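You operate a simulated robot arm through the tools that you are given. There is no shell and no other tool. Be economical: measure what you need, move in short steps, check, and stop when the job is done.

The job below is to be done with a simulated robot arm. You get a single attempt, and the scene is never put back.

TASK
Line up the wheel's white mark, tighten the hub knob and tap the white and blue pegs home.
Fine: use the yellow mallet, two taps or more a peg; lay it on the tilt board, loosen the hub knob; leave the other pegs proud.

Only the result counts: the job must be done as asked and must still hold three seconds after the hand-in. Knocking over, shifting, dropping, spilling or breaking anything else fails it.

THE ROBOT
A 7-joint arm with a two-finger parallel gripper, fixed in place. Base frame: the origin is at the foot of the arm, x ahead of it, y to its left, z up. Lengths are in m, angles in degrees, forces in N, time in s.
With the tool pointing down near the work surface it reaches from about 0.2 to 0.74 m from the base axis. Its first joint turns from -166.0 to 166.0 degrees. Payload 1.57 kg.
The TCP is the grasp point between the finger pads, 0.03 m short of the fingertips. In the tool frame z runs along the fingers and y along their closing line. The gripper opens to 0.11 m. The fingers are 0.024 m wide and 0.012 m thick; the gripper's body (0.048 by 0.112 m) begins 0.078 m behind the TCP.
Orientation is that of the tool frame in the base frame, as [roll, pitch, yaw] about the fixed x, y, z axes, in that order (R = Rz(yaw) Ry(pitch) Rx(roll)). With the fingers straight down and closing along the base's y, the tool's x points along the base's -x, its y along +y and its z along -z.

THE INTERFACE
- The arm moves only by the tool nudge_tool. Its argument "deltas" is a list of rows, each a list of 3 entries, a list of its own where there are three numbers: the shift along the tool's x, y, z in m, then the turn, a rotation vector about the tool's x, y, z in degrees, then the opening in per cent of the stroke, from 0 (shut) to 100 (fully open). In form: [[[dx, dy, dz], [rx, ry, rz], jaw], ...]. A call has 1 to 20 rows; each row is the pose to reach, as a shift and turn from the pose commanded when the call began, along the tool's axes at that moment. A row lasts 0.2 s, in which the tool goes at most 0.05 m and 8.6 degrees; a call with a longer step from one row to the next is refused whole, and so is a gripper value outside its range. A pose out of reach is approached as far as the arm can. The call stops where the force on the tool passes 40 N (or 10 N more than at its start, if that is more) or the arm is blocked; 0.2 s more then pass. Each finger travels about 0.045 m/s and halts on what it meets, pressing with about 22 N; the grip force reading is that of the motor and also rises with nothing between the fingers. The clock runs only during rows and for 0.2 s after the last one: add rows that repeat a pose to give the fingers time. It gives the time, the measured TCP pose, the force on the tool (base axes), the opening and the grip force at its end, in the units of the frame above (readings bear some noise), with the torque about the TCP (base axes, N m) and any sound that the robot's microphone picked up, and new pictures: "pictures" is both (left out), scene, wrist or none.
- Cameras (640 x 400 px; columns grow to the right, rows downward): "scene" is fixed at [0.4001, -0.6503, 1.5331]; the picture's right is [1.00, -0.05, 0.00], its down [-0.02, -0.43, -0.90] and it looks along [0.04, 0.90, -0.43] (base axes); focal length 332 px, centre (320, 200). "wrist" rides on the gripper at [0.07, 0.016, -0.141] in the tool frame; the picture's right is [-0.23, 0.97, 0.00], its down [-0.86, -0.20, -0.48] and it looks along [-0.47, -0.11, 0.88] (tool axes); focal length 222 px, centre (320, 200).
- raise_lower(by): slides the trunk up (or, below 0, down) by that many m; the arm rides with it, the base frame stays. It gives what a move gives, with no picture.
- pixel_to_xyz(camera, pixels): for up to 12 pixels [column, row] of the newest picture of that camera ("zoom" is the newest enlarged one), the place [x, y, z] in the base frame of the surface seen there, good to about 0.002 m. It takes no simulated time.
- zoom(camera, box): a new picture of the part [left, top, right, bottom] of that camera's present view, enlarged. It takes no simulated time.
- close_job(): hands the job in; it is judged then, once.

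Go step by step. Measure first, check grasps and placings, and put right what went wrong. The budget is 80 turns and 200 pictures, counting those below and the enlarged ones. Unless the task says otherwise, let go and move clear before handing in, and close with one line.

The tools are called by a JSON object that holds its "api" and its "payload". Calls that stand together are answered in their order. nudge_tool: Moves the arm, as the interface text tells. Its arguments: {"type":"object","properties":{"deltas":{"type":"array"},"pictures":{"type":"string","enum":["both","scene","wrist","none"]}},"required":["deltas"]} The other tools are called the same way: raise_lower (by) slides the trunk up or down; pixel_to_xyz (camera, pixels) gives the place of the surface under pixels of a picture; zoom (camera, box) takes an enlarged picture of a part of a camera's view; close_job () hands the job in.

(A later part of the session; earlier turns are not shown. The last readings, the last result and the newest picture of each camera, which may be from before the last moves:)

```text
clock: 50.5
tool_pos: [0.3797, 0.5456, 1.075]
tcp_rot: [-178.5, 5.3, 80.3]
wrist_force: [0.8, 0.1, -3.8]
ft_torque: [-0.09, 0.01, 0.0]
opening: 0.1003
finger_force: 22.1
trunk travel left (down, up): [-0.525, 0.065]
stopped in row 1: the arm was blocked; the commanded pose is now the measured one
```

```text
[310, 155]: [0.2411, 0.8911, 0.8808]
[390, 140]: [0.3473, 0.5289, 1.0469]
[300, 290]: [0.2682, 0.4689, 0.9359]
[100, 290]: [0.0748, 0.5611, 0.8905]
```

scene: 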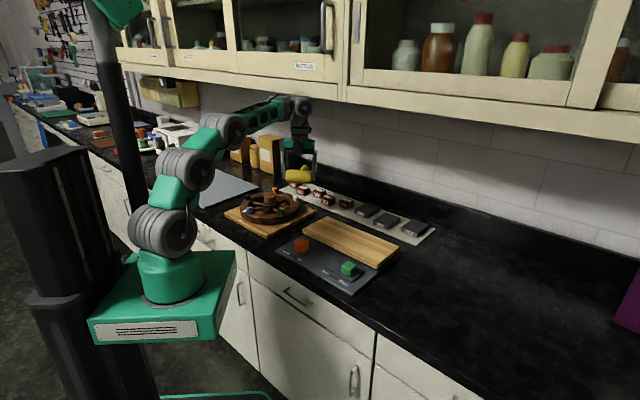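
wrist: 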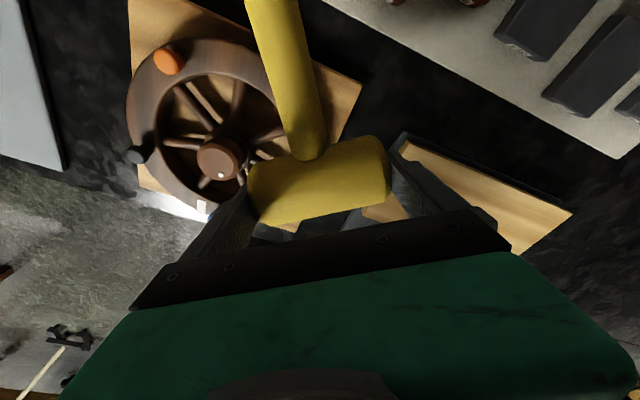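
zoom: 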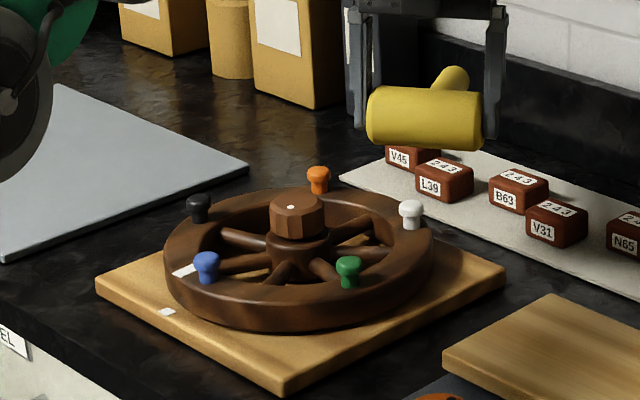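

Wheel points read correctly from the wrist, so the TCP readings can be trusted. I'll command no motion for a moment to see whether anything drifts on its own.

{"api": "nudge_tool", "payload": {"deltas": [[[0, 0, 0], [0, 0, 0], 55], [[0, 0, 0], [0, 0, 0], 55], [[0, 0, 0], [0, 0, 0], 55]], "pictures": "scene"}}

```text
clock: 50.8
tool_pos: [0.3842, 0.5189, 1.0798]
tcp_rot: [-177.7, 5.6, 78.8]
wrist_force: [0.3, 0.7, -3.3]
ft_torque: [-0.08, 0.03, -0.02]
opening: 0.1002
finger_force: 22.0
trunk travel left (down, up): [-0.525, 0.065]
stopped in row 1: the arm was blocked; the commanded pose is now the measured one
```

scene: 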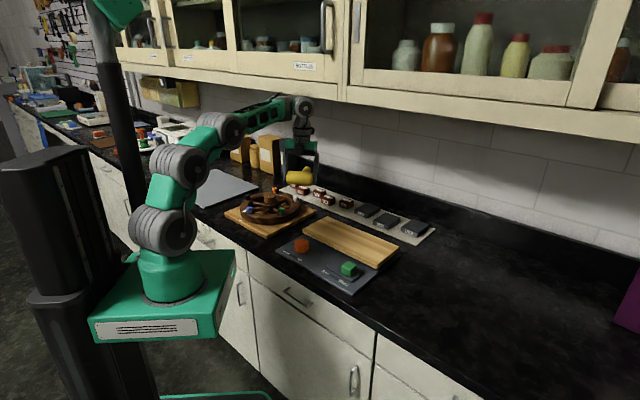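

It still drifts (−y) under a zero command, as if the arm were unwinding from a bad joint posture. I'll go with it and retrace the incoming path, with the yaw turning back toward 120°.

{"api": "nudge_tool", "payload": {"deltas": [[[-0.027, 0.03, 0], [0, 0, -8], 55], [[-0.054, 0.06, 0], [0, 0, -16], 55], [[-0.08, 0.09, 0], [0, 0, -24], 55], [[-0.107, 0.12, 0], [0, 0, -32], 55], [[-0.1337, 0.1487, 0], [0, 0, -40], 55], [[-0.1337, 0.1487, 0], [0, 0, -40], 55]]}}

```text
clock: 51.1
tool_pos: [0.4212, 0.4678, 1.139]
tcp_rot: [-178.6, -1.0, 78.1]
wrist_force: [2.2, 1.9, 6.4]
ft_torque: [-0.08, 0.04, -0.01]
opening: 0.1
finger_force: 22.1
trunk travel left (down, up): [-0.525, 0.065]
stopped in row 1: the arm was blocked; the commanded pose is now the measured one
```

scene: 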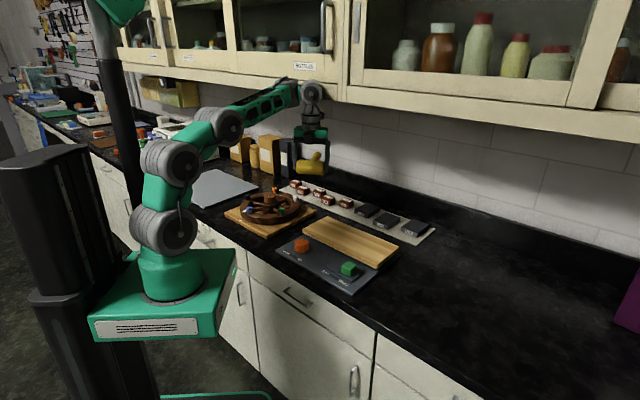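
wrist: 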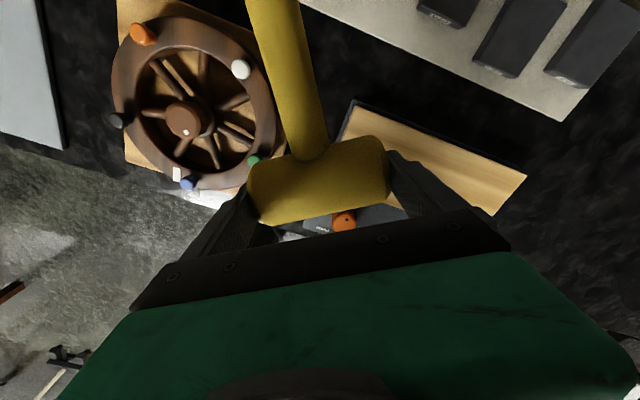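

It popped free of the lip, now at z 1.139 and level. I'll hold still to see that it is stable.

{"api": "nudge_tool", "payload": {"deltas": [[[0, 0, 0], [0, 0, 0], 55], [[0, 0, 0], [0, 0, 0], 55], [[0, 0, 0], [0, 0, 0], 55]], "pictures": "none"}}

```text
clock: 51.5
tool_pos: [0.4103, 0.369, 1.1566]
tcp_rot: [-177.1, -4.0, 78.8]
wrist_force: [0.4, 3.6, -2.5]
ft_torque: [-0.38, 0.09, -0.06]
opening: 0.1001
finger_force: 21.7
trunk travel left (down, up): [-0.525, 0.065]
stopped in row 1: the arm was blocked; the commanded pose is now the measured one
```

{"api": "nudge_tool", "payload": {"deltas": [[[0, 0, 0], [0, 0, 0], 55], [[0, 0, 0], [0, 0, 0], 55], [[0, 0, 0], [0, 0, 0], 55]]}}

```text
clock: 52.3
tool_pos: [0.4122, 0.3951, 1.1435]
tcp_rot: [-177.2, -2.7, 79.0]
wrist_force: [0.7, 0.5, -2.2]
ft_torque: [-0.12, 0.05, -0.03]
opening: 0.0999
finger_force: 21.7
trunk travel left (down, up): [-0.525, 0.065]
```

scene: 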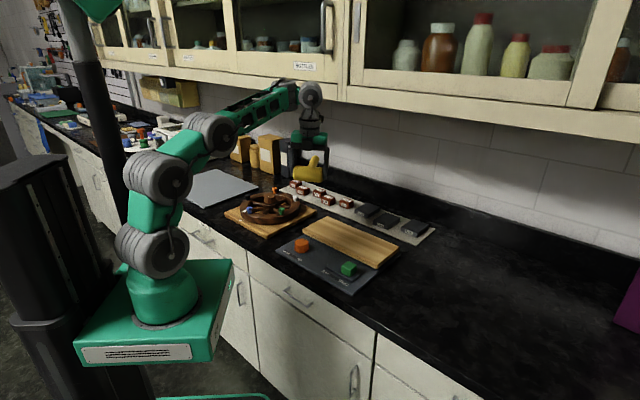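
wrist: 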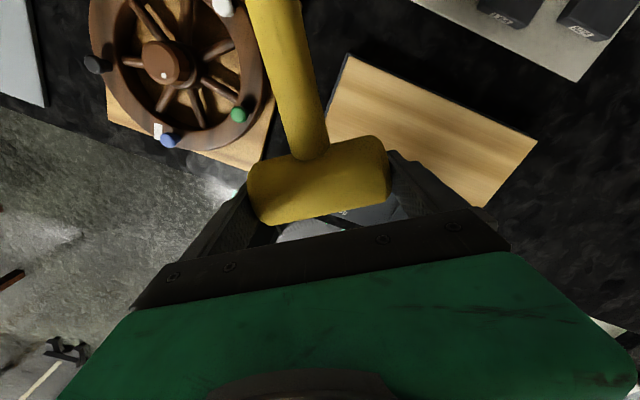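

The arm has sprung back and settled, with the base plate at its original pixels (80,345) and the mallet still held. The wrist had caught the cabinet's lower lip, so from here I'll stay low. I'll level the tool and descend to z≈1.04 here, away from the cabinet.

{"api": "nudge_tool", "payload": {"deltas": [[[0, 0, 0.02], [-1, -1, 0], 55], [[0, 0, 0.045], [-2, -2, 0], 55], [[0, 0, 0.07], [-2.8, -2.7, 0], 55], [[0, 0, 0.095], [-2.8, -2.7, 0], 55], [[0, 0, 0.105], [-2.8, -2.7, 0], 55], [[0, 0, 0.105], [-2.8, -2.7, 0], 55]]}}

{"api": "zoom", "payload": {"camera": "scene", "box": [215, 150, 355, 255]}}

```text
clock: 53.7
tool_pos: [0.4073, 0.4145, 1.031]
tcp_rot: [179.9, 0.9, 79.2]
wrist_force: [0.4, -0.2, -3.3]
ft_torque: [-0.12, 0.02, 0.03]
opening: 0.1
finger_force: 22.0
trunk travel left (down, up): [-0.525, 0.065]
```

scene: 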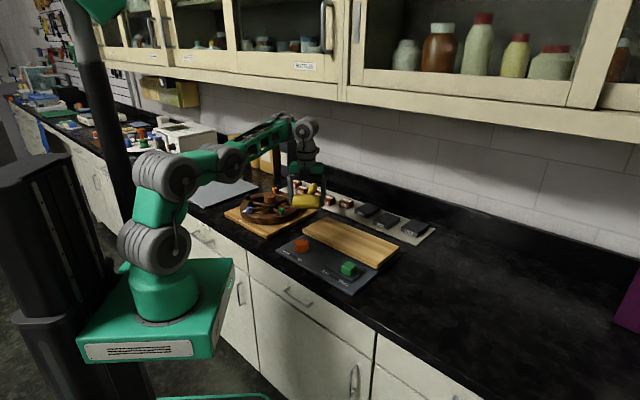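
wrist: 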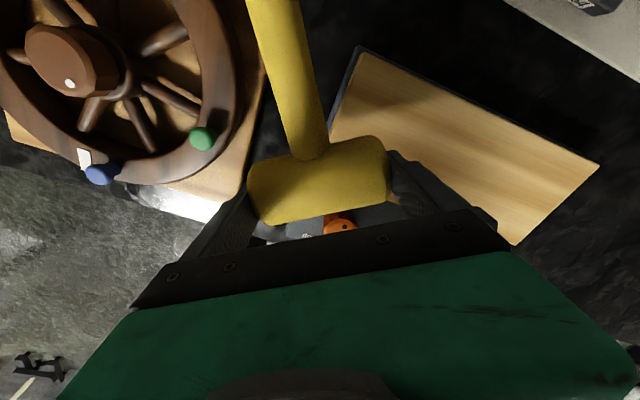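

```text
3.81 times, centred on (285, 202) of scene
```

zoom: 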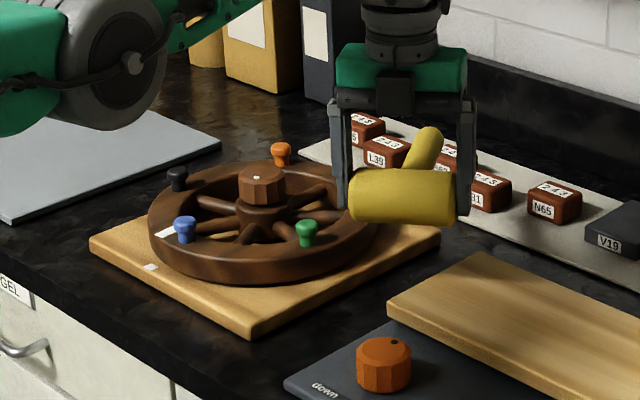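

Level now at z 1.031, mallet aligned. I'll move low toward the white peg, first half the way to check.

{"api": "nudge_tool", "payload": {"deltas": [[[0.0206, -0.01, 0.001], [0, 0.3, 0], 55], [[0.0412, -0.02, 0.002], [0, 0.6, 0], 55], [[0.0617, -0.03, 0.003], [0, 0.9, 0], 55], [[0.0823, -0.04, 0.004], [0, 0.9, 0], 55], [[0.1029, -0.05, 0.005], [0, 0.9, 0], 55], [[0.12, -0.0582, 0.006], [0, 0.9, 0], 55], [[0.12, -0.0582, 0.006], [0, 0.9, 0], 55]]}}

```text
clock: 55.3
tool_pos: [0.3719, 0.5451, 1.0226]
tcp_rot: [179.9, -0.1, 79.2]
wrist_force: [-0.6, 0.0, -2.8]
ft_torque: [-0.14, -0.01, 0.02]
opening: 0.1
finger_force: 22.5
trunk travel left (down, up): [-0.525, 0.065]
```

scene: 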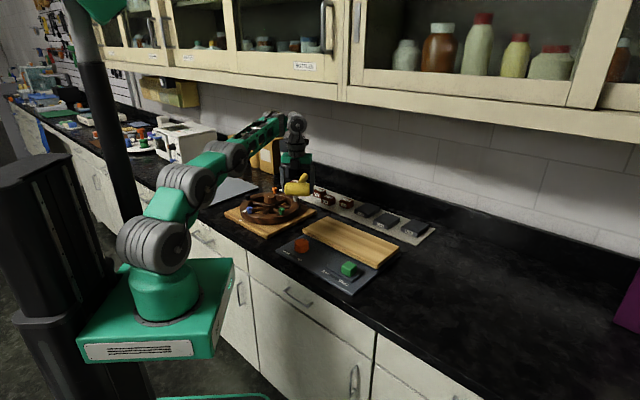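
wrist: 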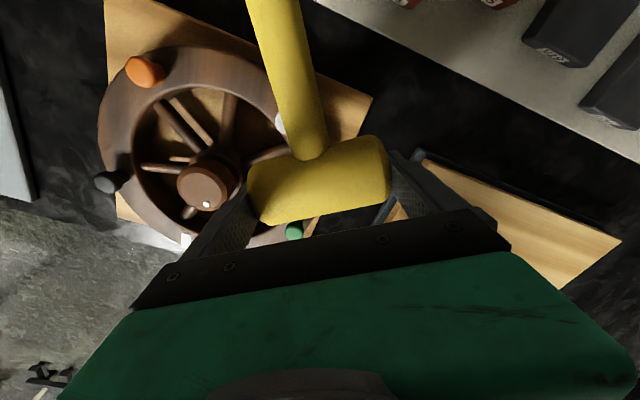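

Reachable and level. I'll move the rest of the way over the white peg.

{"api": "nudge_tool", "payload": {"deltas": [[[0.014, -0.007, 0], [0, 0, 0], 55], [[0.028, -0.014, 0], [0, 0, 0], 55], [[0.043, -0.0207, 0], [0, 0, 0], 55], [[0.043, -0.0207, 0], [0, 0, 0], 55]], "pictures": "scene"}}

{"api": "zoom", "payload": {"camera": "scene", "box": [235, 160, 335, 225]}}

```text
clock: 56.3
tool_pos: [0.3616, 0.59, 1.0214]
tcp_rot: [179.9, 0.0, 79.2]
wrist_force: [0.6, -0.3, -1.9]
ft_torque: [-0.08, 0.03, 0.02]
opening: 0.0999
finger_force: 21.8
trunk travel left (down, up): [-0.525, 0.065]
```

scene: 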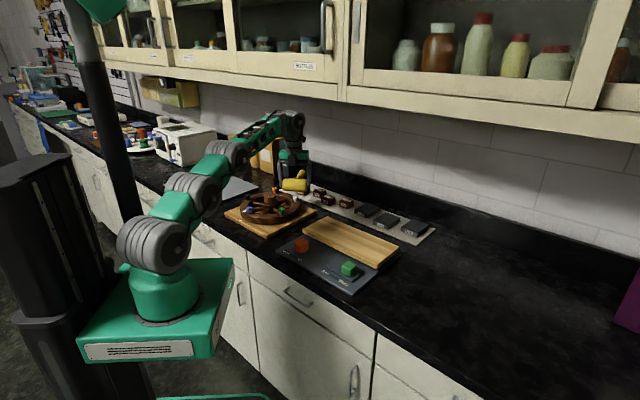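

```text
6.15 times, centred on (285, 192) of scene
```

zoom: 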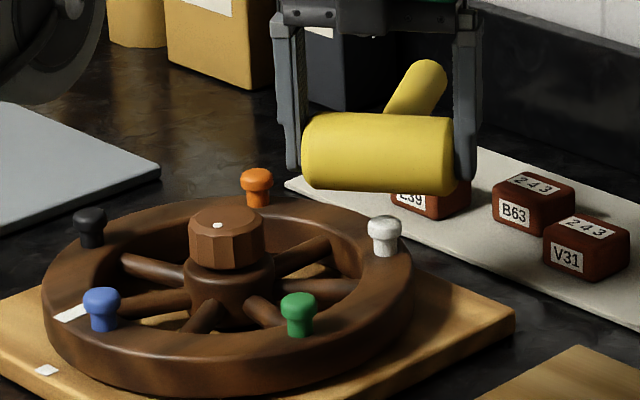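

The mallet is over the white peg with the head underside about 0.02 above it. First tap: push about 4–5 mm past first contact, then lift.

{"api": "nudge_tool", "payload": {"deltas": [[[0, 0, 0.012], [0, 0, 0], 55], [[0, 0, 0.026], [0, 0, 0], 55], [[0, 0, 0.008], [0, 0, 0], 55], [[0, 0, 0.0], [0, 0, 0], 55]], "pictures": "scene"}}

{"api": "zoom", "payload": {"camera": "scene", "box": [235, 160, 335, 225]}}

```text
clock: 57.3
tool_pos: [0.3595, 0.5899, 1.0216]
tcp_rot: [179.8, -0.1, 79.2]
wrist_force: [-0.5, -0.1, -4.0]
ft_torque: [-0.08, 0.0, -0.03]
opening: 0.0999
finger_force: 22.3
trunk travel left (down, up): [-0.525, 0.065]
```

scene: 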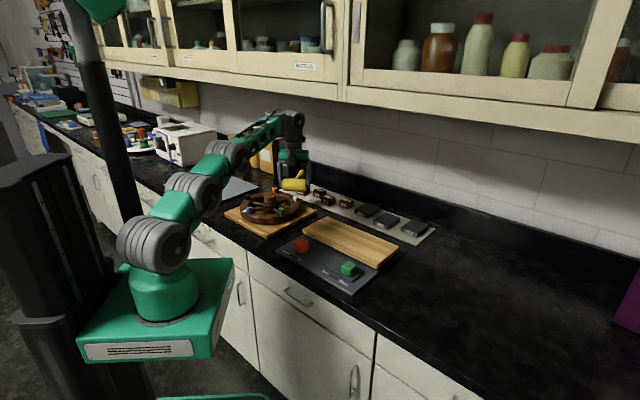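

```text
6.15 times, centred on (285, 192) of scene
```

zoom: 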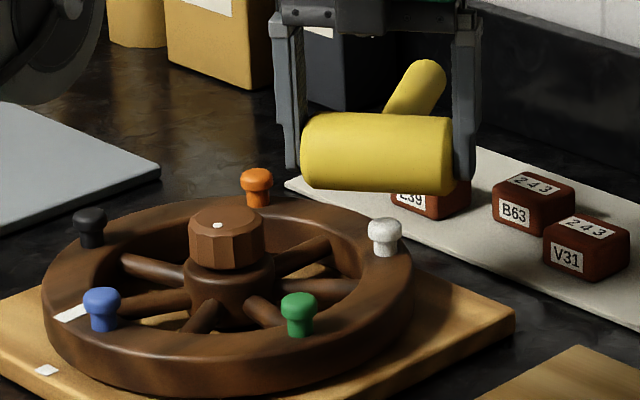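

The peg looks barely changed, and lag may have kept the head from reaching it. I'll tap deeper: +0.030 with a dwell row.

{"api": "nudge_tool", "payload": {"deltas": [[[0, 0, 0.012], [0, 0, 0], 55], [[0, 0, 0.027], [0, 0, 0], 55], [[0, 0, 0.027], [0, 0, 0], 55]], "pictures": "scene"}}

{"api": "zoom", "payload": {"camera": "scene", "box": [235, 160, 335, 225]}}

```text
clock: 58.1
tool_pos: [0.3599, 0.5903, 0.9942]
tcp_rot: [179.9, -0.2, 79.2]
wrist_force: [0.4, 0.6, -1.0]
ft_torque: [-0.09, 0.0, 0.01]
opening: 0.1001
finger_force: 22.2
trunk travel left (down, up): [-0.525, 0.065]
```

scene: 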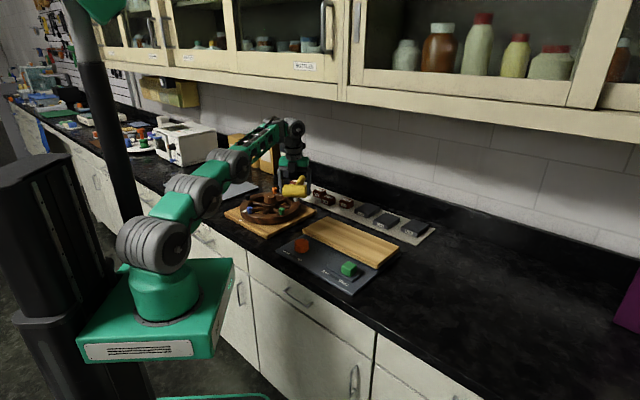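

```text
6.15 times, centred on (285, 192) of scene
```

zoom: 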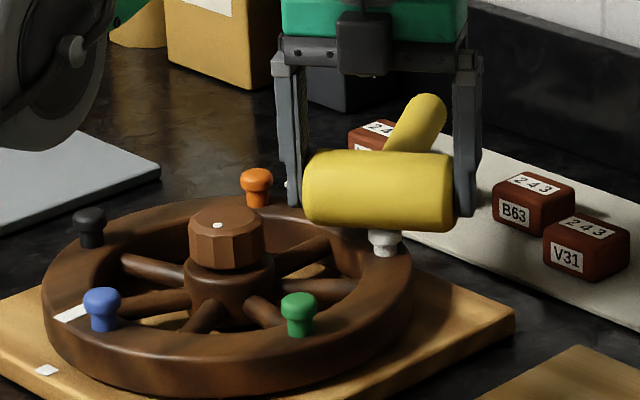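

The head is resting on the peg with a light load, and the peg appears lower. I'll lift and look.

{"api": "nudge_tool", "payload": {"deltas": [[[0, 0, -0.012], [0, 0, 0], 55], [[0, 0, -0.027], [0, 0, 0], 55]], "pictures": "scene"}}

{"api": "zoom", "payload": {"camera": "scene", "box": [275, 180, 325, 212]}}

{"api": "pixel_to_xyz", "payload": {"camera": "zoom", "pixels": [[279, 185], [279, 192], [285, 188]]}}

```text
clock: 58.7
tool_pos: [0.36, 0.5919, 1.0203]
tcp_rot: [179.8, -0.1, 79.2]
wrist_force: [0.2, 0.8, -2.9]
ft_torque: [-0.09, 0.01, 0.03]
opening: 0.0999
finger_force: 21.9
trunk travel left (down, up): [-0.525, 0.065]
```

scene: 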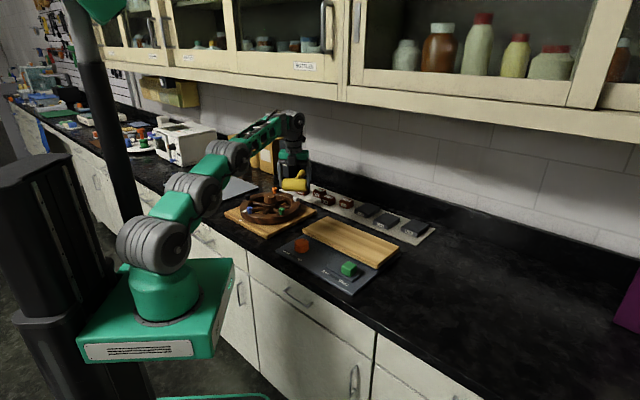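

```text
12.50 times, centred on (300, 196) of scene
```

zoom: 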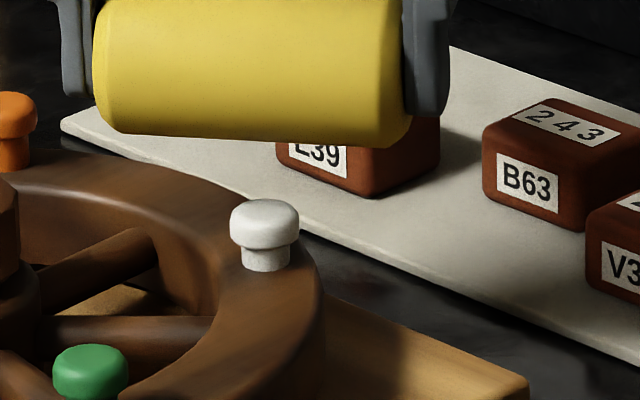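

```text
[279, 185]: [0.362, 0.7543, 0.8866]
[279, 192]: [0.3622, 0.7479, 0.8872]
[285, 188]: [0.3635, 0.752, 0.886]
```

{"api": "pixel_to_xyz", "payload": {"camera": "zoom", "pixels": [[264, 208], [264, 216], [15, 103], [90, 358], [264, 262]]}}

{"api": "nudge_tool", "payload": {"deltas": [[[0, 0, 0.014], [0, 0, 0], 55], [[0, 0, 0.032], [0, 0, 0], 55], [[0, 0, 0.032], [0, 0, 0], 55], [[0, 0, 0.012], [0, 0, 0], 55], [[0, 0, 0], [0, 0, 0], 55]], "pictures": "scene"}}

{"api": "zoom", "payload": {"camera": "scene", "box": [275, 180, 325, 212]}}

{"api": "pixel_to_xyz", "payload": {"camera": "zoom", "pixels": [[264, 213], [264, 220], [264, 262]]}}

```text
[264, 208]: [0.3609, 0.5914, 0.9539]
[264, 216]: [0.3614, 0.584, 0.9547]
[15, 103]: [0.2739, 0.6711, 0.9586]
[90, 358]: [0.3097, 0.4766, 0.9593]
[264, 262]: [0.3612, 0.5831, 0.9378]
```

```text
clock: 59.9
tool_pos: [0.3605, 0.5896, 1.0217]
tcp_rot: [179.9, 0.0, 79.2]
wrist_force: [0.8, -0.1, -2.9]
ft_torque: [-0.07, 0.0, 0.02]
opening: 0.0997
finger_force: 22.0
trunk travel left (down, up): [-0.525, 0.065]
```

scene: 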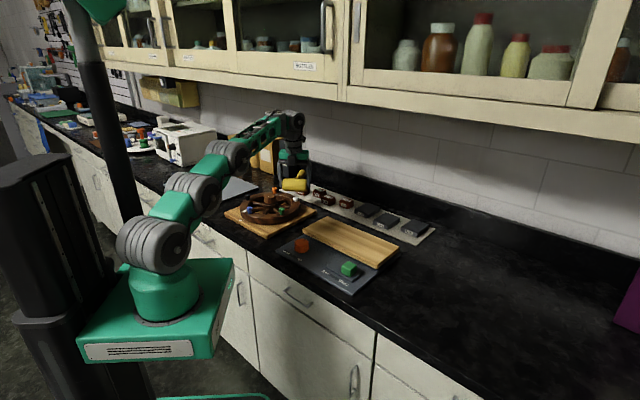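

```text
12.50 times, centred on (300, 196) of scene
```

zoom: 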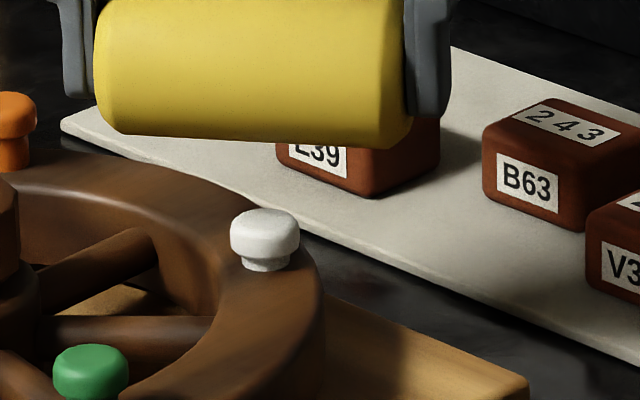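

```text
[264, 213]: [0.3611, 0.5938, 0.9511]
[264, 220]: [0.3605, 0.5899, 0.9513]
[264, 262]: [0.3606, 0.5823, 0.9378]
```

The peg goes down nicely, with its top now at 0.951. Next tap goes deeper, dwelling to read the resistance.

{"api": "nudge_tool", "payload": {"deltas": [[[0, 0, 0.016], [0, 0, 0], 55], [[0, 0, 0.034], [0, 0, 0], 55], [[0, 0, 0.037], [0, 0, 0], 55], [[0, 0, 0.037], [0, 0, 0], 55]], "pictures": "scene"}}

{"api": "zoom", "payload": {"camera": "scene", "box": [275, 180, 325, 212]}}

```text
clock: 60.9
tool_pos: [0.3615, 0.5908, 0.9874]
tcp_rot: [179.8, -0.2, 79.3]
wrist_force: [1.4, 1.9, 8.8]
ft_torque: [0.05, -0.05, 0.0]
opening: 0.0998
finger_force: 21.9
trunk travel left (down, up): [-0.525, 0.065]
```

scene: 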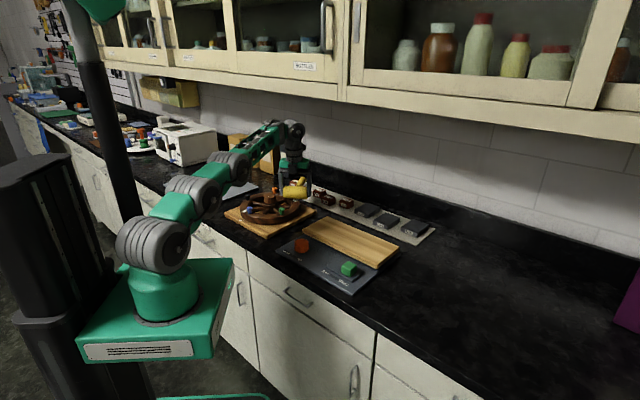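

```text
12.50 times, centred on (300, 196) of scene
```

zoom: 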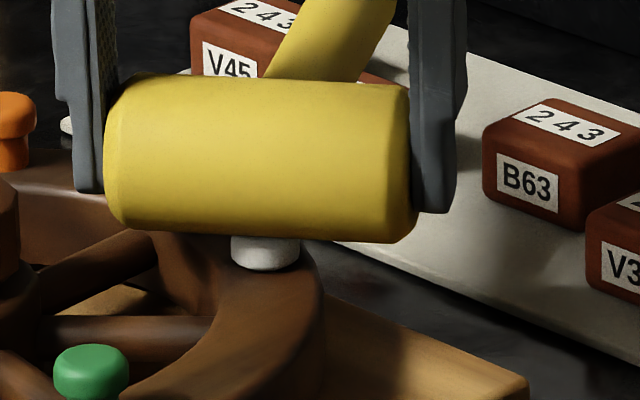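

The resistance rose to about 12 N with the peg head on the rim, so it is home or nearly so. I'll lift, give one more seating tap, then lift and look.

{"api": "nudge_tool", "payload": {"deltas": [[[0, 0, -0.015], [0, 0, 0], 55], [[0, 0, -0.03], [0, 0, 0], 55], [[0, 0, -0.012], [0, 0, 0], 55], [[0, 0, 0.003], [0, 0, 0], 55], [[0, 0, 0.003], [0, 0, 0], 55], [[0, 0, -0.015], [0, 0, 0], 55], [[0, 0, -0.036], [0, 0, 0], 55], [[0, 0, -0.036], [0, 0, 0], 55]], "pictures": "scene"}}

{"api": "zoom", "payload": {"camera": "scene", "box": [275, 180, 325, 212]}}

{"api": "pixel_to_xyz", "payload": {"camera": "zoom", "pixels": [[264, 221], [264, 228], [90, 358], [15, 103]]}}

```text
clock: 62.7
tool_pos: [0.361, 0.5903, 1.0198]
tcp_rot: [179.9, -0.1, 79.2]
wrist_force: [-0.1, 0.5, -2.9]
ft_torque: [-0.07, 0.0, 0.0]
opening: 0.1
finger_force: 22.1
trunk travel left (down, up): [-0.525, 0.065]
```

scene: 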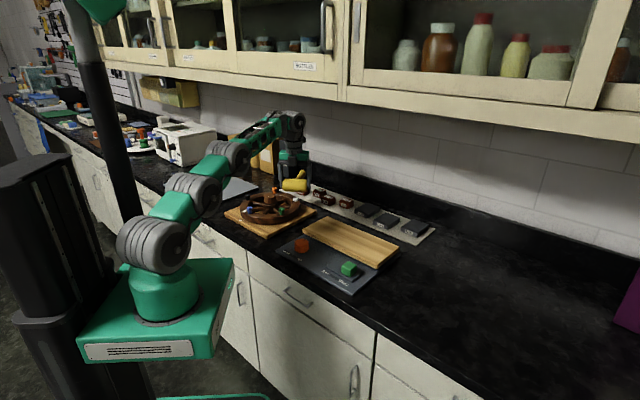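

```text
12.50 times, centred on (300, 196) of scene
```

zoom: 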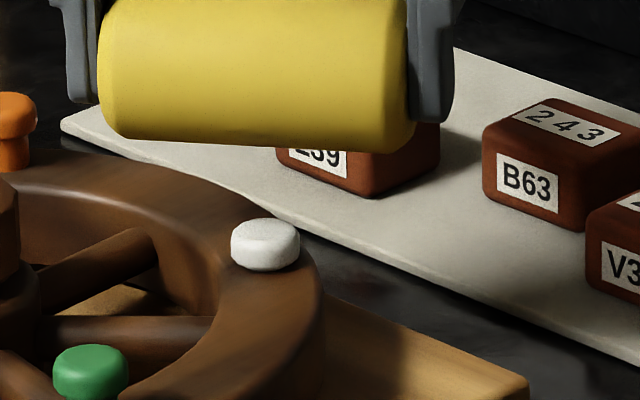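

```text
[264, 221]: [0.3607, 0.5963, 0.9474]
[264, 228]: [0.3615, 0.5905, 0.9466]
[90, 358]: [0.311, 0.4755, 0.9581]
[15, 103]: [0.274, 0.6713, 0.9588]
```

White is home, its top at 0.947 and flush, and the others are still proud at 0.958. I'll back out low the way I came, then rise and start turning the handle toward yaw 180° for the blue peg.

{"api": "nudge_tool", "payload": {"deltas": [[[-0.029, 0.0084, -0.002], [0, 0, 0], 55], [[-0.058, 0.0168, -0.004], [0, 0, 0], 55], [[-0.087, 0.025, -0.006], [0, 0, 0], 55], [[-0.116, 0.0334, -0.008], [0, 0, -4], 55], [[-0.1447, 0.0418, -0.015], [0, 0, -8], 55], [[-0.1447, 0.0418, -0.035], [0, 0, -14], 55], [[-0.1447, 0.0418, -0.06], [0, 0, -20], 55], [[-0.1447, 0.0418, -0.07], [0, 0, -28], 55], [[-0.1447, 0.0418, -0.07], [0, 0, -36], 55], [[-0.1447, 0.0418, -0.07], [0, 0, -44], 55], [[-0.1447, 0.0418, -0.07], [0, 0, -52], 55], [[-0.1447, 0.0418, -0.07], [0, 0, -52], 55]], "pictures": "scene"}}

```text
clock: 65.3
tool_pos: [0.375, 0.4403, 1.0918]
tcp_rot: [179.9, 0.1, 131.3]
wrist_force: [-1.3, -0.4, -3.8]
ft_torque: [-0.07, -0.07, -0.01]
opening: 0.1001
finger_force: 21.9
trunk travel left (down, up): [-0.525, 0.065]
```

scene: 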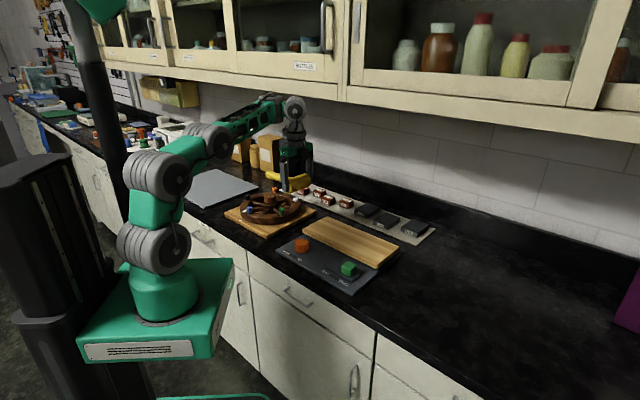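

Now over to the blue peg (0.188, 0.492) at yaw 180°, then down to hover.

{"api": "nudge_tool", "payload": {"deltas": [[[0.0232, -0.0152, 0], [0, 0, -7], 55], [[0.0463, -0.0304, 0], [0, 0, -14], 55], [[0.0695, -0.0456, 0], [0, 0, -21], 55], [[0.0927, -0.0608, 0], [0, 0, -28], 55], [[0.1159, -0.076, 0], [0, 0, -35], 55], [[0.139, -0.0912, 0], [0, 0, -42], 55], [[0.1622, -0.1064, 0], [0, 0, -48.7], 55], [[0.1622, -0.1064, 0.02], [0, 0, -48.7], 55], [[0.1622, -0.1064, 0.045], [0, 0, -48.7], 55], [[0.1622, -0.1064, 0.065], [0, 0, -48.7], 55], [[0.1622, -0.1064, 0.065], [0, 0, -48.7], 55]]}}

{"api": "zoom", "payload": {"camera": "scene", "box": [215, 165, 315, 235]}}

```text
clock: 67.7
tool_pos: [0.1881, 0.4937, 1.0284]
tcp_rot: [-179.7, 0.2, 179.8]
wrist_force: [0.2, 0.5, -3.0]
ft_torque: [-0.03, -0.07, -0.01]
opening: 0.1001
finger_force: 21.9
out of reach, approached as far as the arm can: row 10
trunk travel left (down, up): [-0.525, 0.065]
```

scene: 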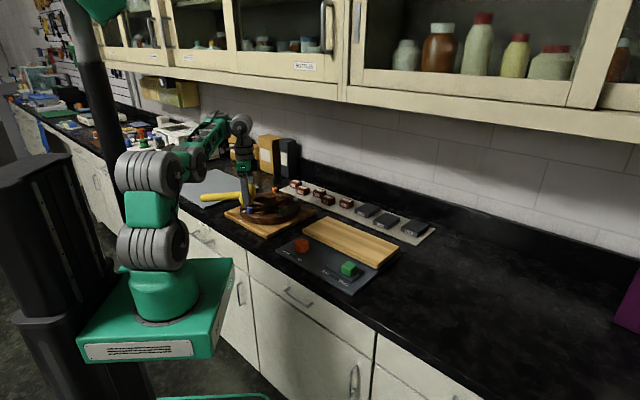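
wrist: 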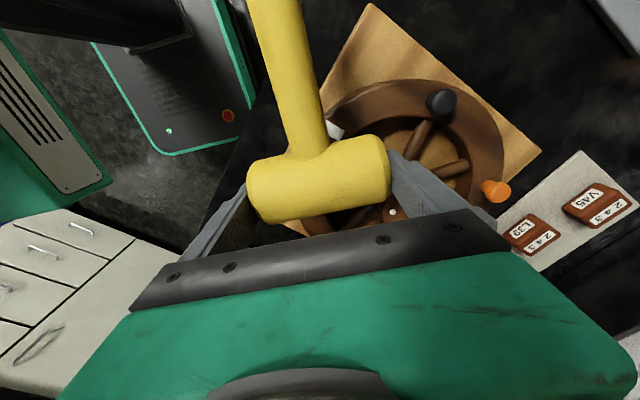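

```text
5.71 times, centred on (265, 200) of scene
```

zoom: 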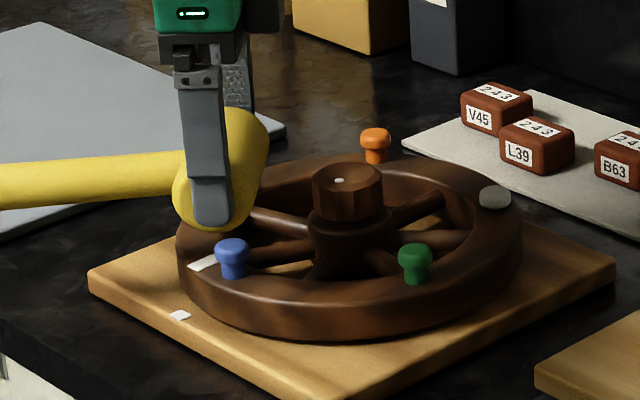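

Hovering over the blue peg, with one reach warning on row 10. First blue tap, short.

{"api": "nudge_tool", "payload": {"deltas": [[[0, 0, 0.015], [0, 0, 0], 55], [[0, 0, 0.034], [0, 0, 0], 55], [[0, 0, 0.034], [0, 0, 0], 55], [[0, 0, 0.015], [0, 0, 0], 55], [[0, 0, 0], [0, 0, 0], 55], [[0, 0, 0], [0, 0, 0], 55]], "pictures": "scene"}}

{"api": "zoom", "payload": {"camera": "scene", "box": [230, 190, 280, 222]}}

```text
clock: 69.1
tool_pos: [0.188, 0.4924, 1.0268]
tcp_rot: [-179.6, 0.1, 179.9]
wrist_force: [0.2, 0.4, -2.6]
ft_torque: [-0.04, -0.11, -0.01]
opening: 0.0997
finger_force: 22.0
out of reach, approached as far as the arm can: row 1, 2, 3, 4
trunk travel left (down, up): [-0.525, 0.065]
```

scene: 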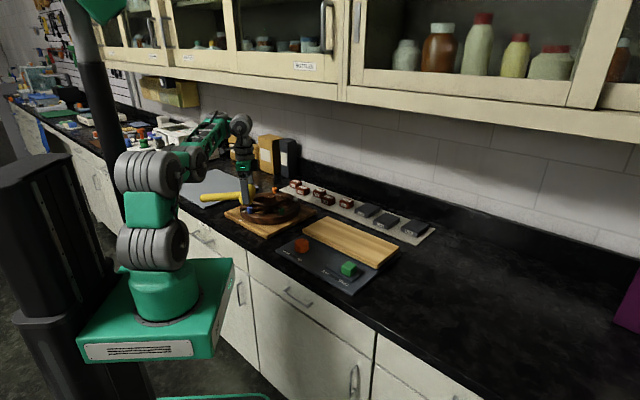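

```text
12.50 times, centred on (255, 206) of scene
```

zoom: 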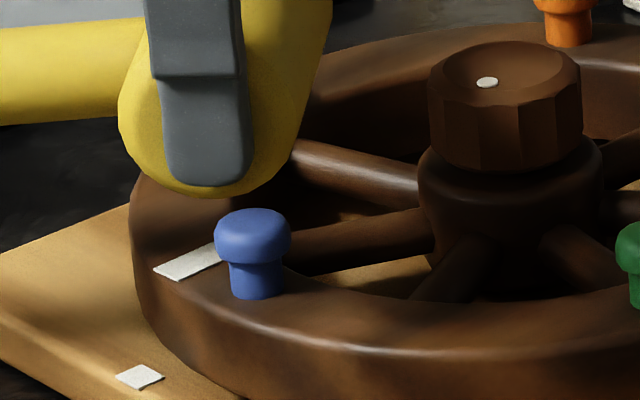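

The IK balks at lower z with yaw 180, but earlier work here at yaw −132° reached z 0.97. I'll turn the handle outward to about −142° and retry.

{"api": "nudge_tool", "payload": {"deltas": [[[0, 0, 0], [0, 0, -8], 55], [[0, 0, 0], [0, 0, -16], 55], [[0, 0, 0], [0, 0, -24], 55], [[0, 0, 0], [0, 0, -32], 55], [[0, 0, 0], [0, 0, -38], 55], [[0, 0, 0], [0, 0, -38], 55]]}}

{"api": "zoom", "payload": {"camera": "scene", "box": [215, 165, 315, 235]}}

```text
clock: 70.5
tool_pos: [0.187, 0.4923, 1.0273]
tcp_rot: [-179.7, -0.2, -142.1]
wrist_force: [-0.3, 0.6, -3.6]
ft_torque: [0.02, -0.08, -0.02]
opening: 0.1
finger_force: 21.8
trunk travel left (down, up): [-0.525, 0.065]
```

scene: 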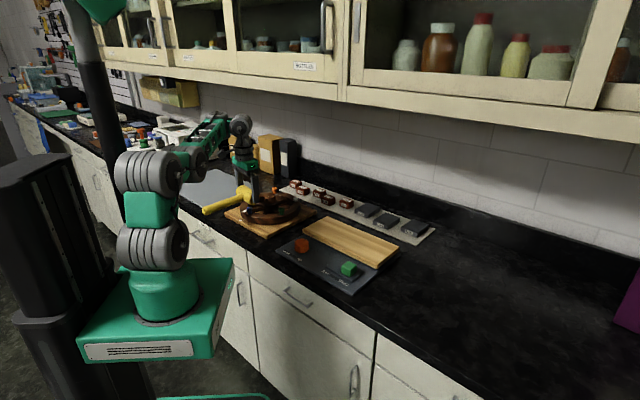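
wrist: 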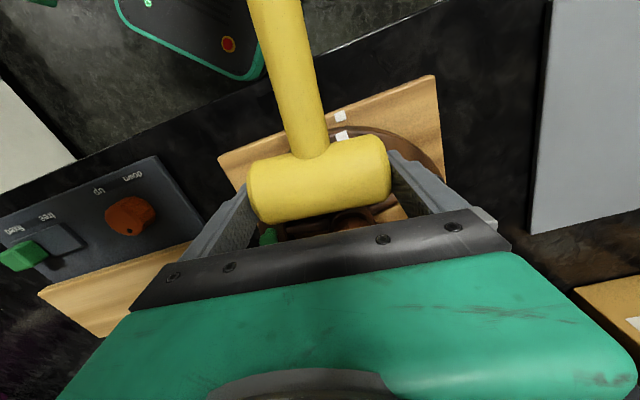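

```text
5.71 times, centred on (265, 200) of scene
```

zoom: 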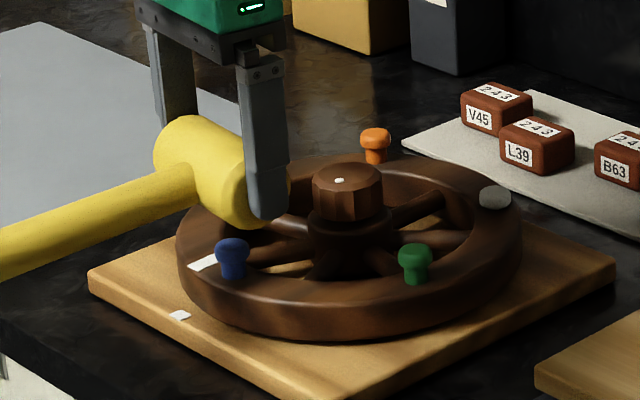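

No warning at this yaw. First blue tap: down about 0.033, then up.

{"api": "nudge_tool", "payload": {"deltas": [[[0, 0, 0.015], [0, 0, 0], 55], [[0, 0, 0.033], [0, 0, 0], 55], [[0, 0, 0.033], [0, 0, 0], 55], [[0, 0, 0.015], [0, 0, 0], 55], [[0, 0, 0], [0, 0, 0], 55], [[0, 0, 0], [0, 0, 0], 55]], "pictures": "scene"}}

{"api": "zoom", "payload": {"camera": "scene", "box": [230, 190, 280, 222]}}

{"api": "pixel_to_xyz", "payload": {"camera": "zoom", "pixels": [[253, 220], [253, 225], [632, 240]]}}

```text
clock: 71.9
tool_pos: [0.1973, 0.4945, 1.0291]
tcp_rot: [-179.3, -0.1, -142.1]
wrist_force: [-0.6, 0.3, -2.6]
ft_torque: [0.01, -0.08, 0.01]
opening: 0.0999
finger_force: 22.2
out of reach, approached as far as the arm can: row 1, 2, 3, 4, 5, 6
trunk travel left (down, up): [-0.525, 0.065]
```

scene: 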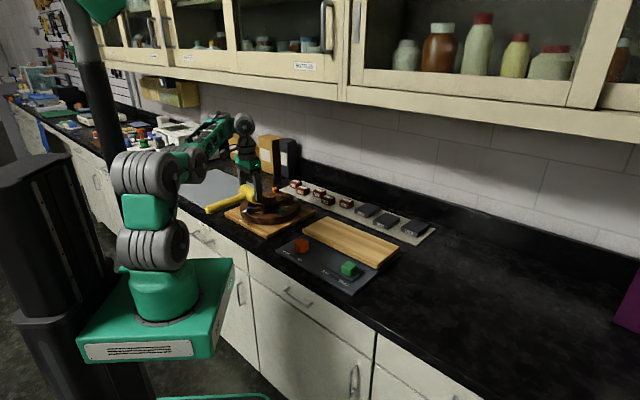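

```text
12.50 times, centred on (255, 206) of scene
```

zoom: 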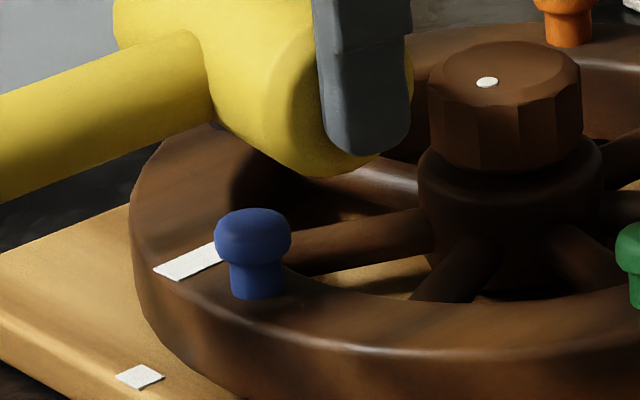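

```text
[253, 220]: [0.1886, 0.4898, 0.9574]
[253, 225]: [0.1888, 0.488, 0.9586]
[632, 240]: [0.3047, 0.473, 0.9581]
```

This arm posture can't get low here. I'll raise the tool to z≈1.12, which is comfortable, then lower the trunk 0.10 so the same posture works at peg height.

{"api": "nudge_tool", "payload": {"deltas": [[[0.003, 0.001, -0.03], [0, 0, 0], 55], [[0.006, 0.002, -0.06], [0, 0, 0], 55], [[0.0092, 0.0033, -0.09], [0, 0, 0], 55], [[0.0092, 0.0033, -0.09], [0, 0, 0], 55], [[0.0092, 0.0033, -0.09], [0, 0, 0], 55]], "pictures": "none"}}

```text
clock: 73.1
tool_pos: [0.1794, 0.4881, 1.1159]
tcp_rot: [-179.9, 0.1, -142.2]
wrist_force: [0.2, 0.0, -3.1]
ft_torque: [0.08, -0.06, -0.02]
opening: 0.1
finger_force: 22.0
trunk travel left (down, up): [-0.525, 0.065]
```

Good. Lowering the trunk by 0.09.

{"api": "raise_lower", "payload": {"by": -0.09}}

```text
clock: 74.3
tool_pos: [0.1779, 0.487, 1.0259]
tcp_rot: [-180.0, 0.0, -142.1]
wrist_force: [-0.2, -0.4, -3.4]
ft_torque: [0.08, -0.06, 0.02]
opening: 0.1
finger_force: 21.8
trunk travel left (down, up): [-0.435, 0.155]
```

The tool rode down to 1.026. I'll centre on the blue peg and look.

{"api": "nudge_tool", "payload": {"deltas": [[[-0.005, -0.0014, 0], [0, 0, 0], 55], [[-0.01, -0.0027, 0], [0, 0, 0], 55], [[-0.01, -0.0027, 0], [0, 0, 0], 55]], "pictures": "scene"}}

{"api": "zoom", "payload": {"camera": "scene", "box": [215, 165, 315, 235]}}

```text
clock: 75.1
tool_pos: [0.1888, 0.4903, 1.0256]
tcp_rot: [-179.8, 0.1, -142.1]
wrist_force: [0.1, 0.3, -3.0]
ft_torque: [0.02, -0.09, 0.04]
opening: 0.0998
finger_force: 21.9
trunk travel left (down, up): [-0.435, 0.155]
```

scene: 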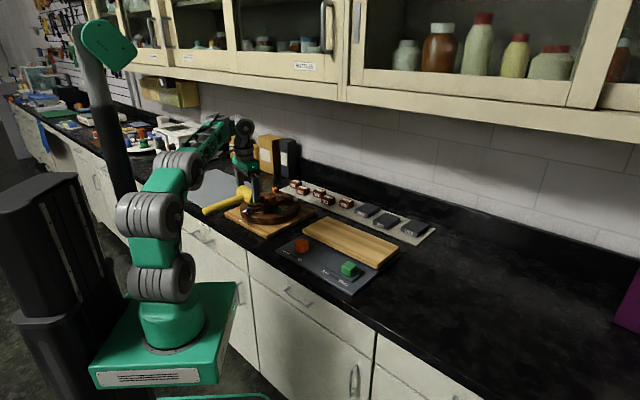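

```text
5.71 times, centred on (265, 200) of scene
```

zoom: 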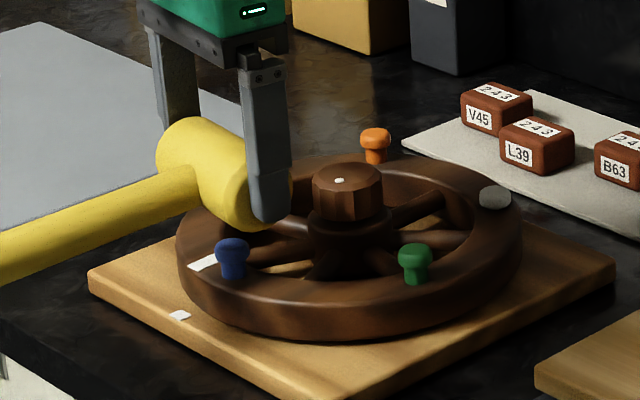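

Centred. First blue tap.

{"api": "nudge_tool", "payload": {"deltas": [[[0, 0, 0.015], [0, 0, 0], 55], [[0, 0, 0.031], [0, 0, 0], 55], [[0, 0, 0.031], [0, 0, 0], 55], [[0, 0, 0.015], [0, 0, 0], 55], [[0, 0, 0], [0, 0, 0], 55], [[0, 0, 0], [0, 0, 0], 55]], "pictures": "scene"}}

{"api": "zoom", "payload": {"camera": "scene", "box": [230, 190, 280, 222]}}

{"api": "pixel_to_xyz", "payload": {"camera": "zoom", "pixels": [[253, 222], [253, 228], [632, 240]]}}

```text
clock: 76.5
tool_pos: [0.1872, 0.4914, 1.0247]
tcp_rot: [-179.9, 0.2, -142.1]
wrist_force: [-0.5, 0.4, -3.0]
ft_torque: [0.04, -0.07, 0.0]
opening: 0.1
finger_force: 21.5
trunk travel left (down, up): [-0.435, 0.155]
```

scene: 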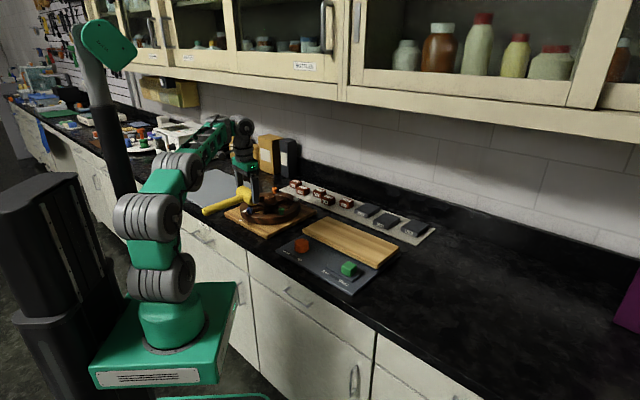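

```text
12.50 times, centred on (255, 206) of scene
```

zoom: 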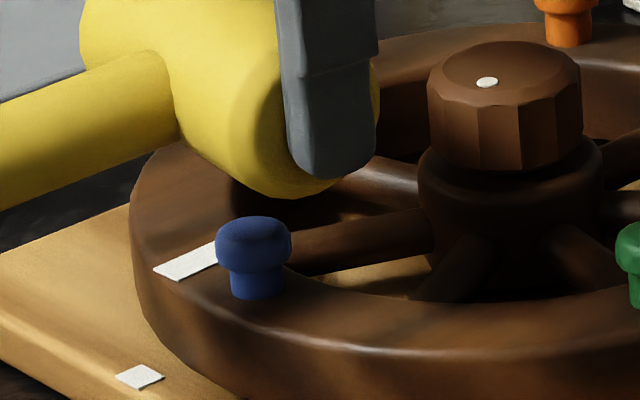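

```text
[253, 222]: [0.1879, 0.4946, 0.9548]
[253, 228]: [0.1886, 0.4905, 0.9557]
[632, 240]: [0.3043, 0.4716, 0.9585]
```

Blue went down from 0.959 to about 0.955. Second and third taps, progressively deeper.

{"api": "nudge_tool", "payload": {"deltas": [[[0, 0, 0.017], [0, 0, 0], 55], [[0, 0, 0.035], [0, 0, 0], 55], [[0, 0, 0.035], [0, 0, 0], 55], [[0, 0, 0.018], [0, 0, 0], 55], [[0, 0, 0.005], [0, 0, 0], 55], [[0, 0, 0.02], [0, 0, 0], 55], [[0, 0, 0.037], [0, 0, 0], 55], [[0, 0, 0.041], [0, 0, 0], 55], [[0, 0, 0.041], [0, 0, 0], 55]], "pictures": "none"}}

{"api": "nudge_tool", "payload": {"deltas": [[[0, 0, -0.015], [0, 0, 0], 55], [[0, 0, -0.036], [0, 0, 0], 55], [[0, 0, -0.036], [0, 0, 0], 55]], "pictures": "scene"}}

{"api": "zoom", "payload": {"camera": "scene", "box": [230, 190, 280, 222]}}

{"api": "pixel_to_xyz", "payload": {"camera": "zoom", "pixels": [[253, 238], [253, 244], [632, 240]]}}

```text
clock: 78.5
tool_pos: [0.1885, 0.4922, 0.9871]
tcp_rot: [179.9, 0.2, -142.1]
wrist_force: [-0.5, 1.2, 14.0]
ft_torque: [0.08, 0.05, 0.01]
opening: 0.1
finger_force: 22.3
trunk travel left (down, up): [-0.435, 0.155]
```

```text
clock: 79.3
tool_pos: [0.1884, 0.4915, 1.0217]
tcp_rot: [-179.9, 0.1, -142.1]
wrist_force: [0.0, 0.3, -2.6]
ft_torque: [0.04, -0.05, 0.03]
opening: 0.0999
finger_force: 21.9
trunk travel left (down, up): [-0.435, 0.155]
```

scene: 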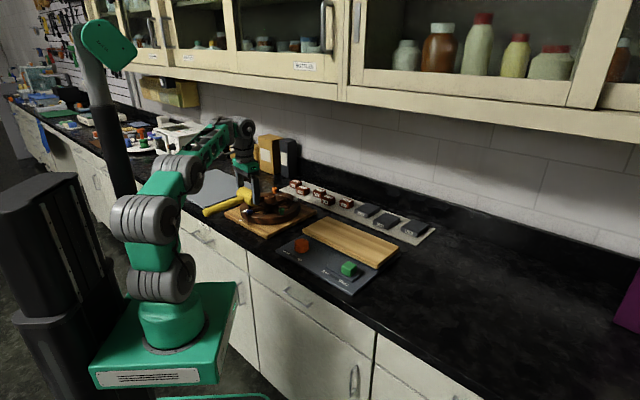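

```text
12.50 times, centred on (255, 206) of scene
```

zoom: 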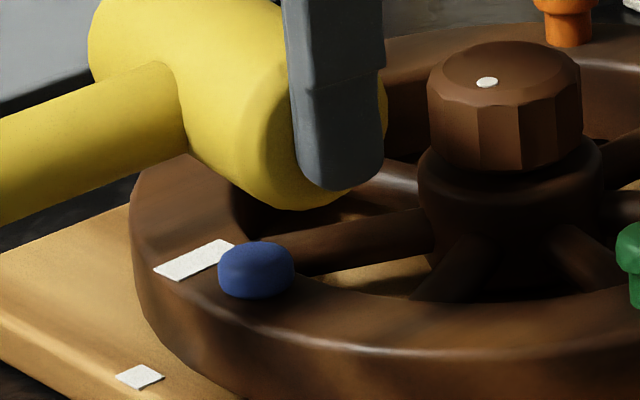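

```text
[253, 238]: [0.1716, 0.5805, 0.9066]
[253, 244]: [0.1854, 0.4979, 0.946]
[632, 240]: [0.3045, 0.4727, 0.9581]
```

Both pegs are home (blue top 0.946). I'll lift and carry the mallet back over the tilt board, turning the handle back to its original direction.

{"api": "nudge_tool", "payload": {"deltas": [[[0, 0, -0.04], [0, 0, 0], 55], [[0, 0, -0.075], [0, 0, 0], 55], [[-0.016, -0.0382, -0.08], [0, 0, 7], 55], [[-0.032, -0.0764, -0.08], [0, 0, 14], 55], [[-0.048, -0.1146, -0.08], [0, 0, 21], 55], [[-0.0639, -0.1528, -0.08], [0, 0, 28], 55], [[-0.08, -0.191, -0.08], [0, 0, 35], 55], [[-0.0959, -0.2292, -0.08], [0, 0, 42], 55], [[-0.0959, -0.2292, -0.08], [0, 0, 42], 55]], "pictures": "scene"}}

```text
clock: 81.3
tool_pos: [0.4053, 0.3695, 1.1003]
tcp_rot: [-180.0, 0.0, 175.9]
wrist_force: [0.4, 0.5, -3.2]
ft_torque: [0.04, -0.09, -0.03]
opening: 0.0997
finger_force: 21.9
trunk travel left (down, up): [-0.435, 0.155]
```

scene: 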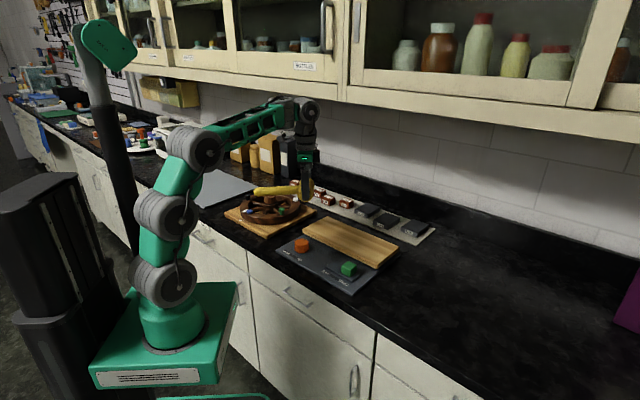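

Continuing to above the original resting spot, descending gradually.

{"api": "nudge_tool", "payload": {"deltas": [[[-0.0374, -0.0177, 0], [0, 0, 7], 55], [[-0.0748, -0.0354, 0], [0, 0, 14], 55], [[-0.1122, -0.0532, 0], [0, 0, 21], 55], [[-0.1495, -0.0709, 0], [0, 0, 28], 55], [[-0.1869, -0.0886, 0.01], [0, 0, 35], 55], [[-0.2243, -0.1063, 0.025], [0, 0, 41.9], 55], [[-0.2243, -0.1063, 0.06], [0, 0, 41.9], 55], [[-0.2243, -0.1063, 0.09], [0, 0, 41.9], 55], [[-0.2243, -0.1063, 0.09], [0, 0, 41.9], 55]]}}

{"api": "zoom", "payload": {"camera": "scene", "box": [310, 185, 420, 265]}}

```text
clock: 83.3
tool_pos: [0.6226, 0.2505, 1.0108]
tcp_rot: [180.0, 0.0, 134.0]
wrist_force: [0.8, 0.2, -2.8]
ft_torque: [-0.06, -0.06, 0.0]
opening: 0.1
finger_force: 22.0
trunk travel left (down, up): [-0.435, 0.155]
```

scene: 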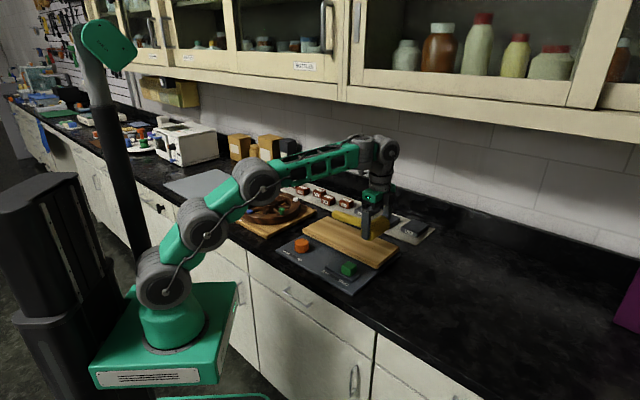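
wrist: 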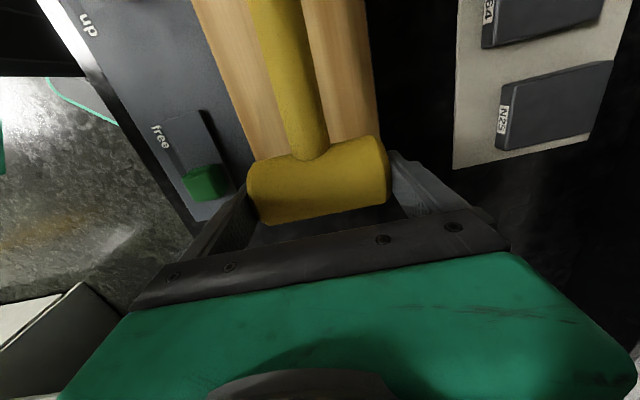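

```text
5.00 times, centred on (365, 225) of scene
```

zoom: 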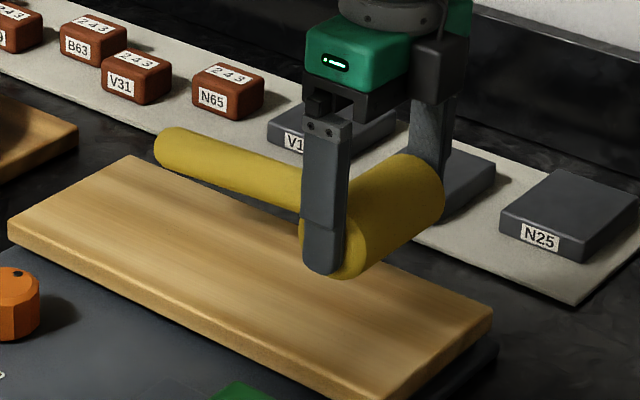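

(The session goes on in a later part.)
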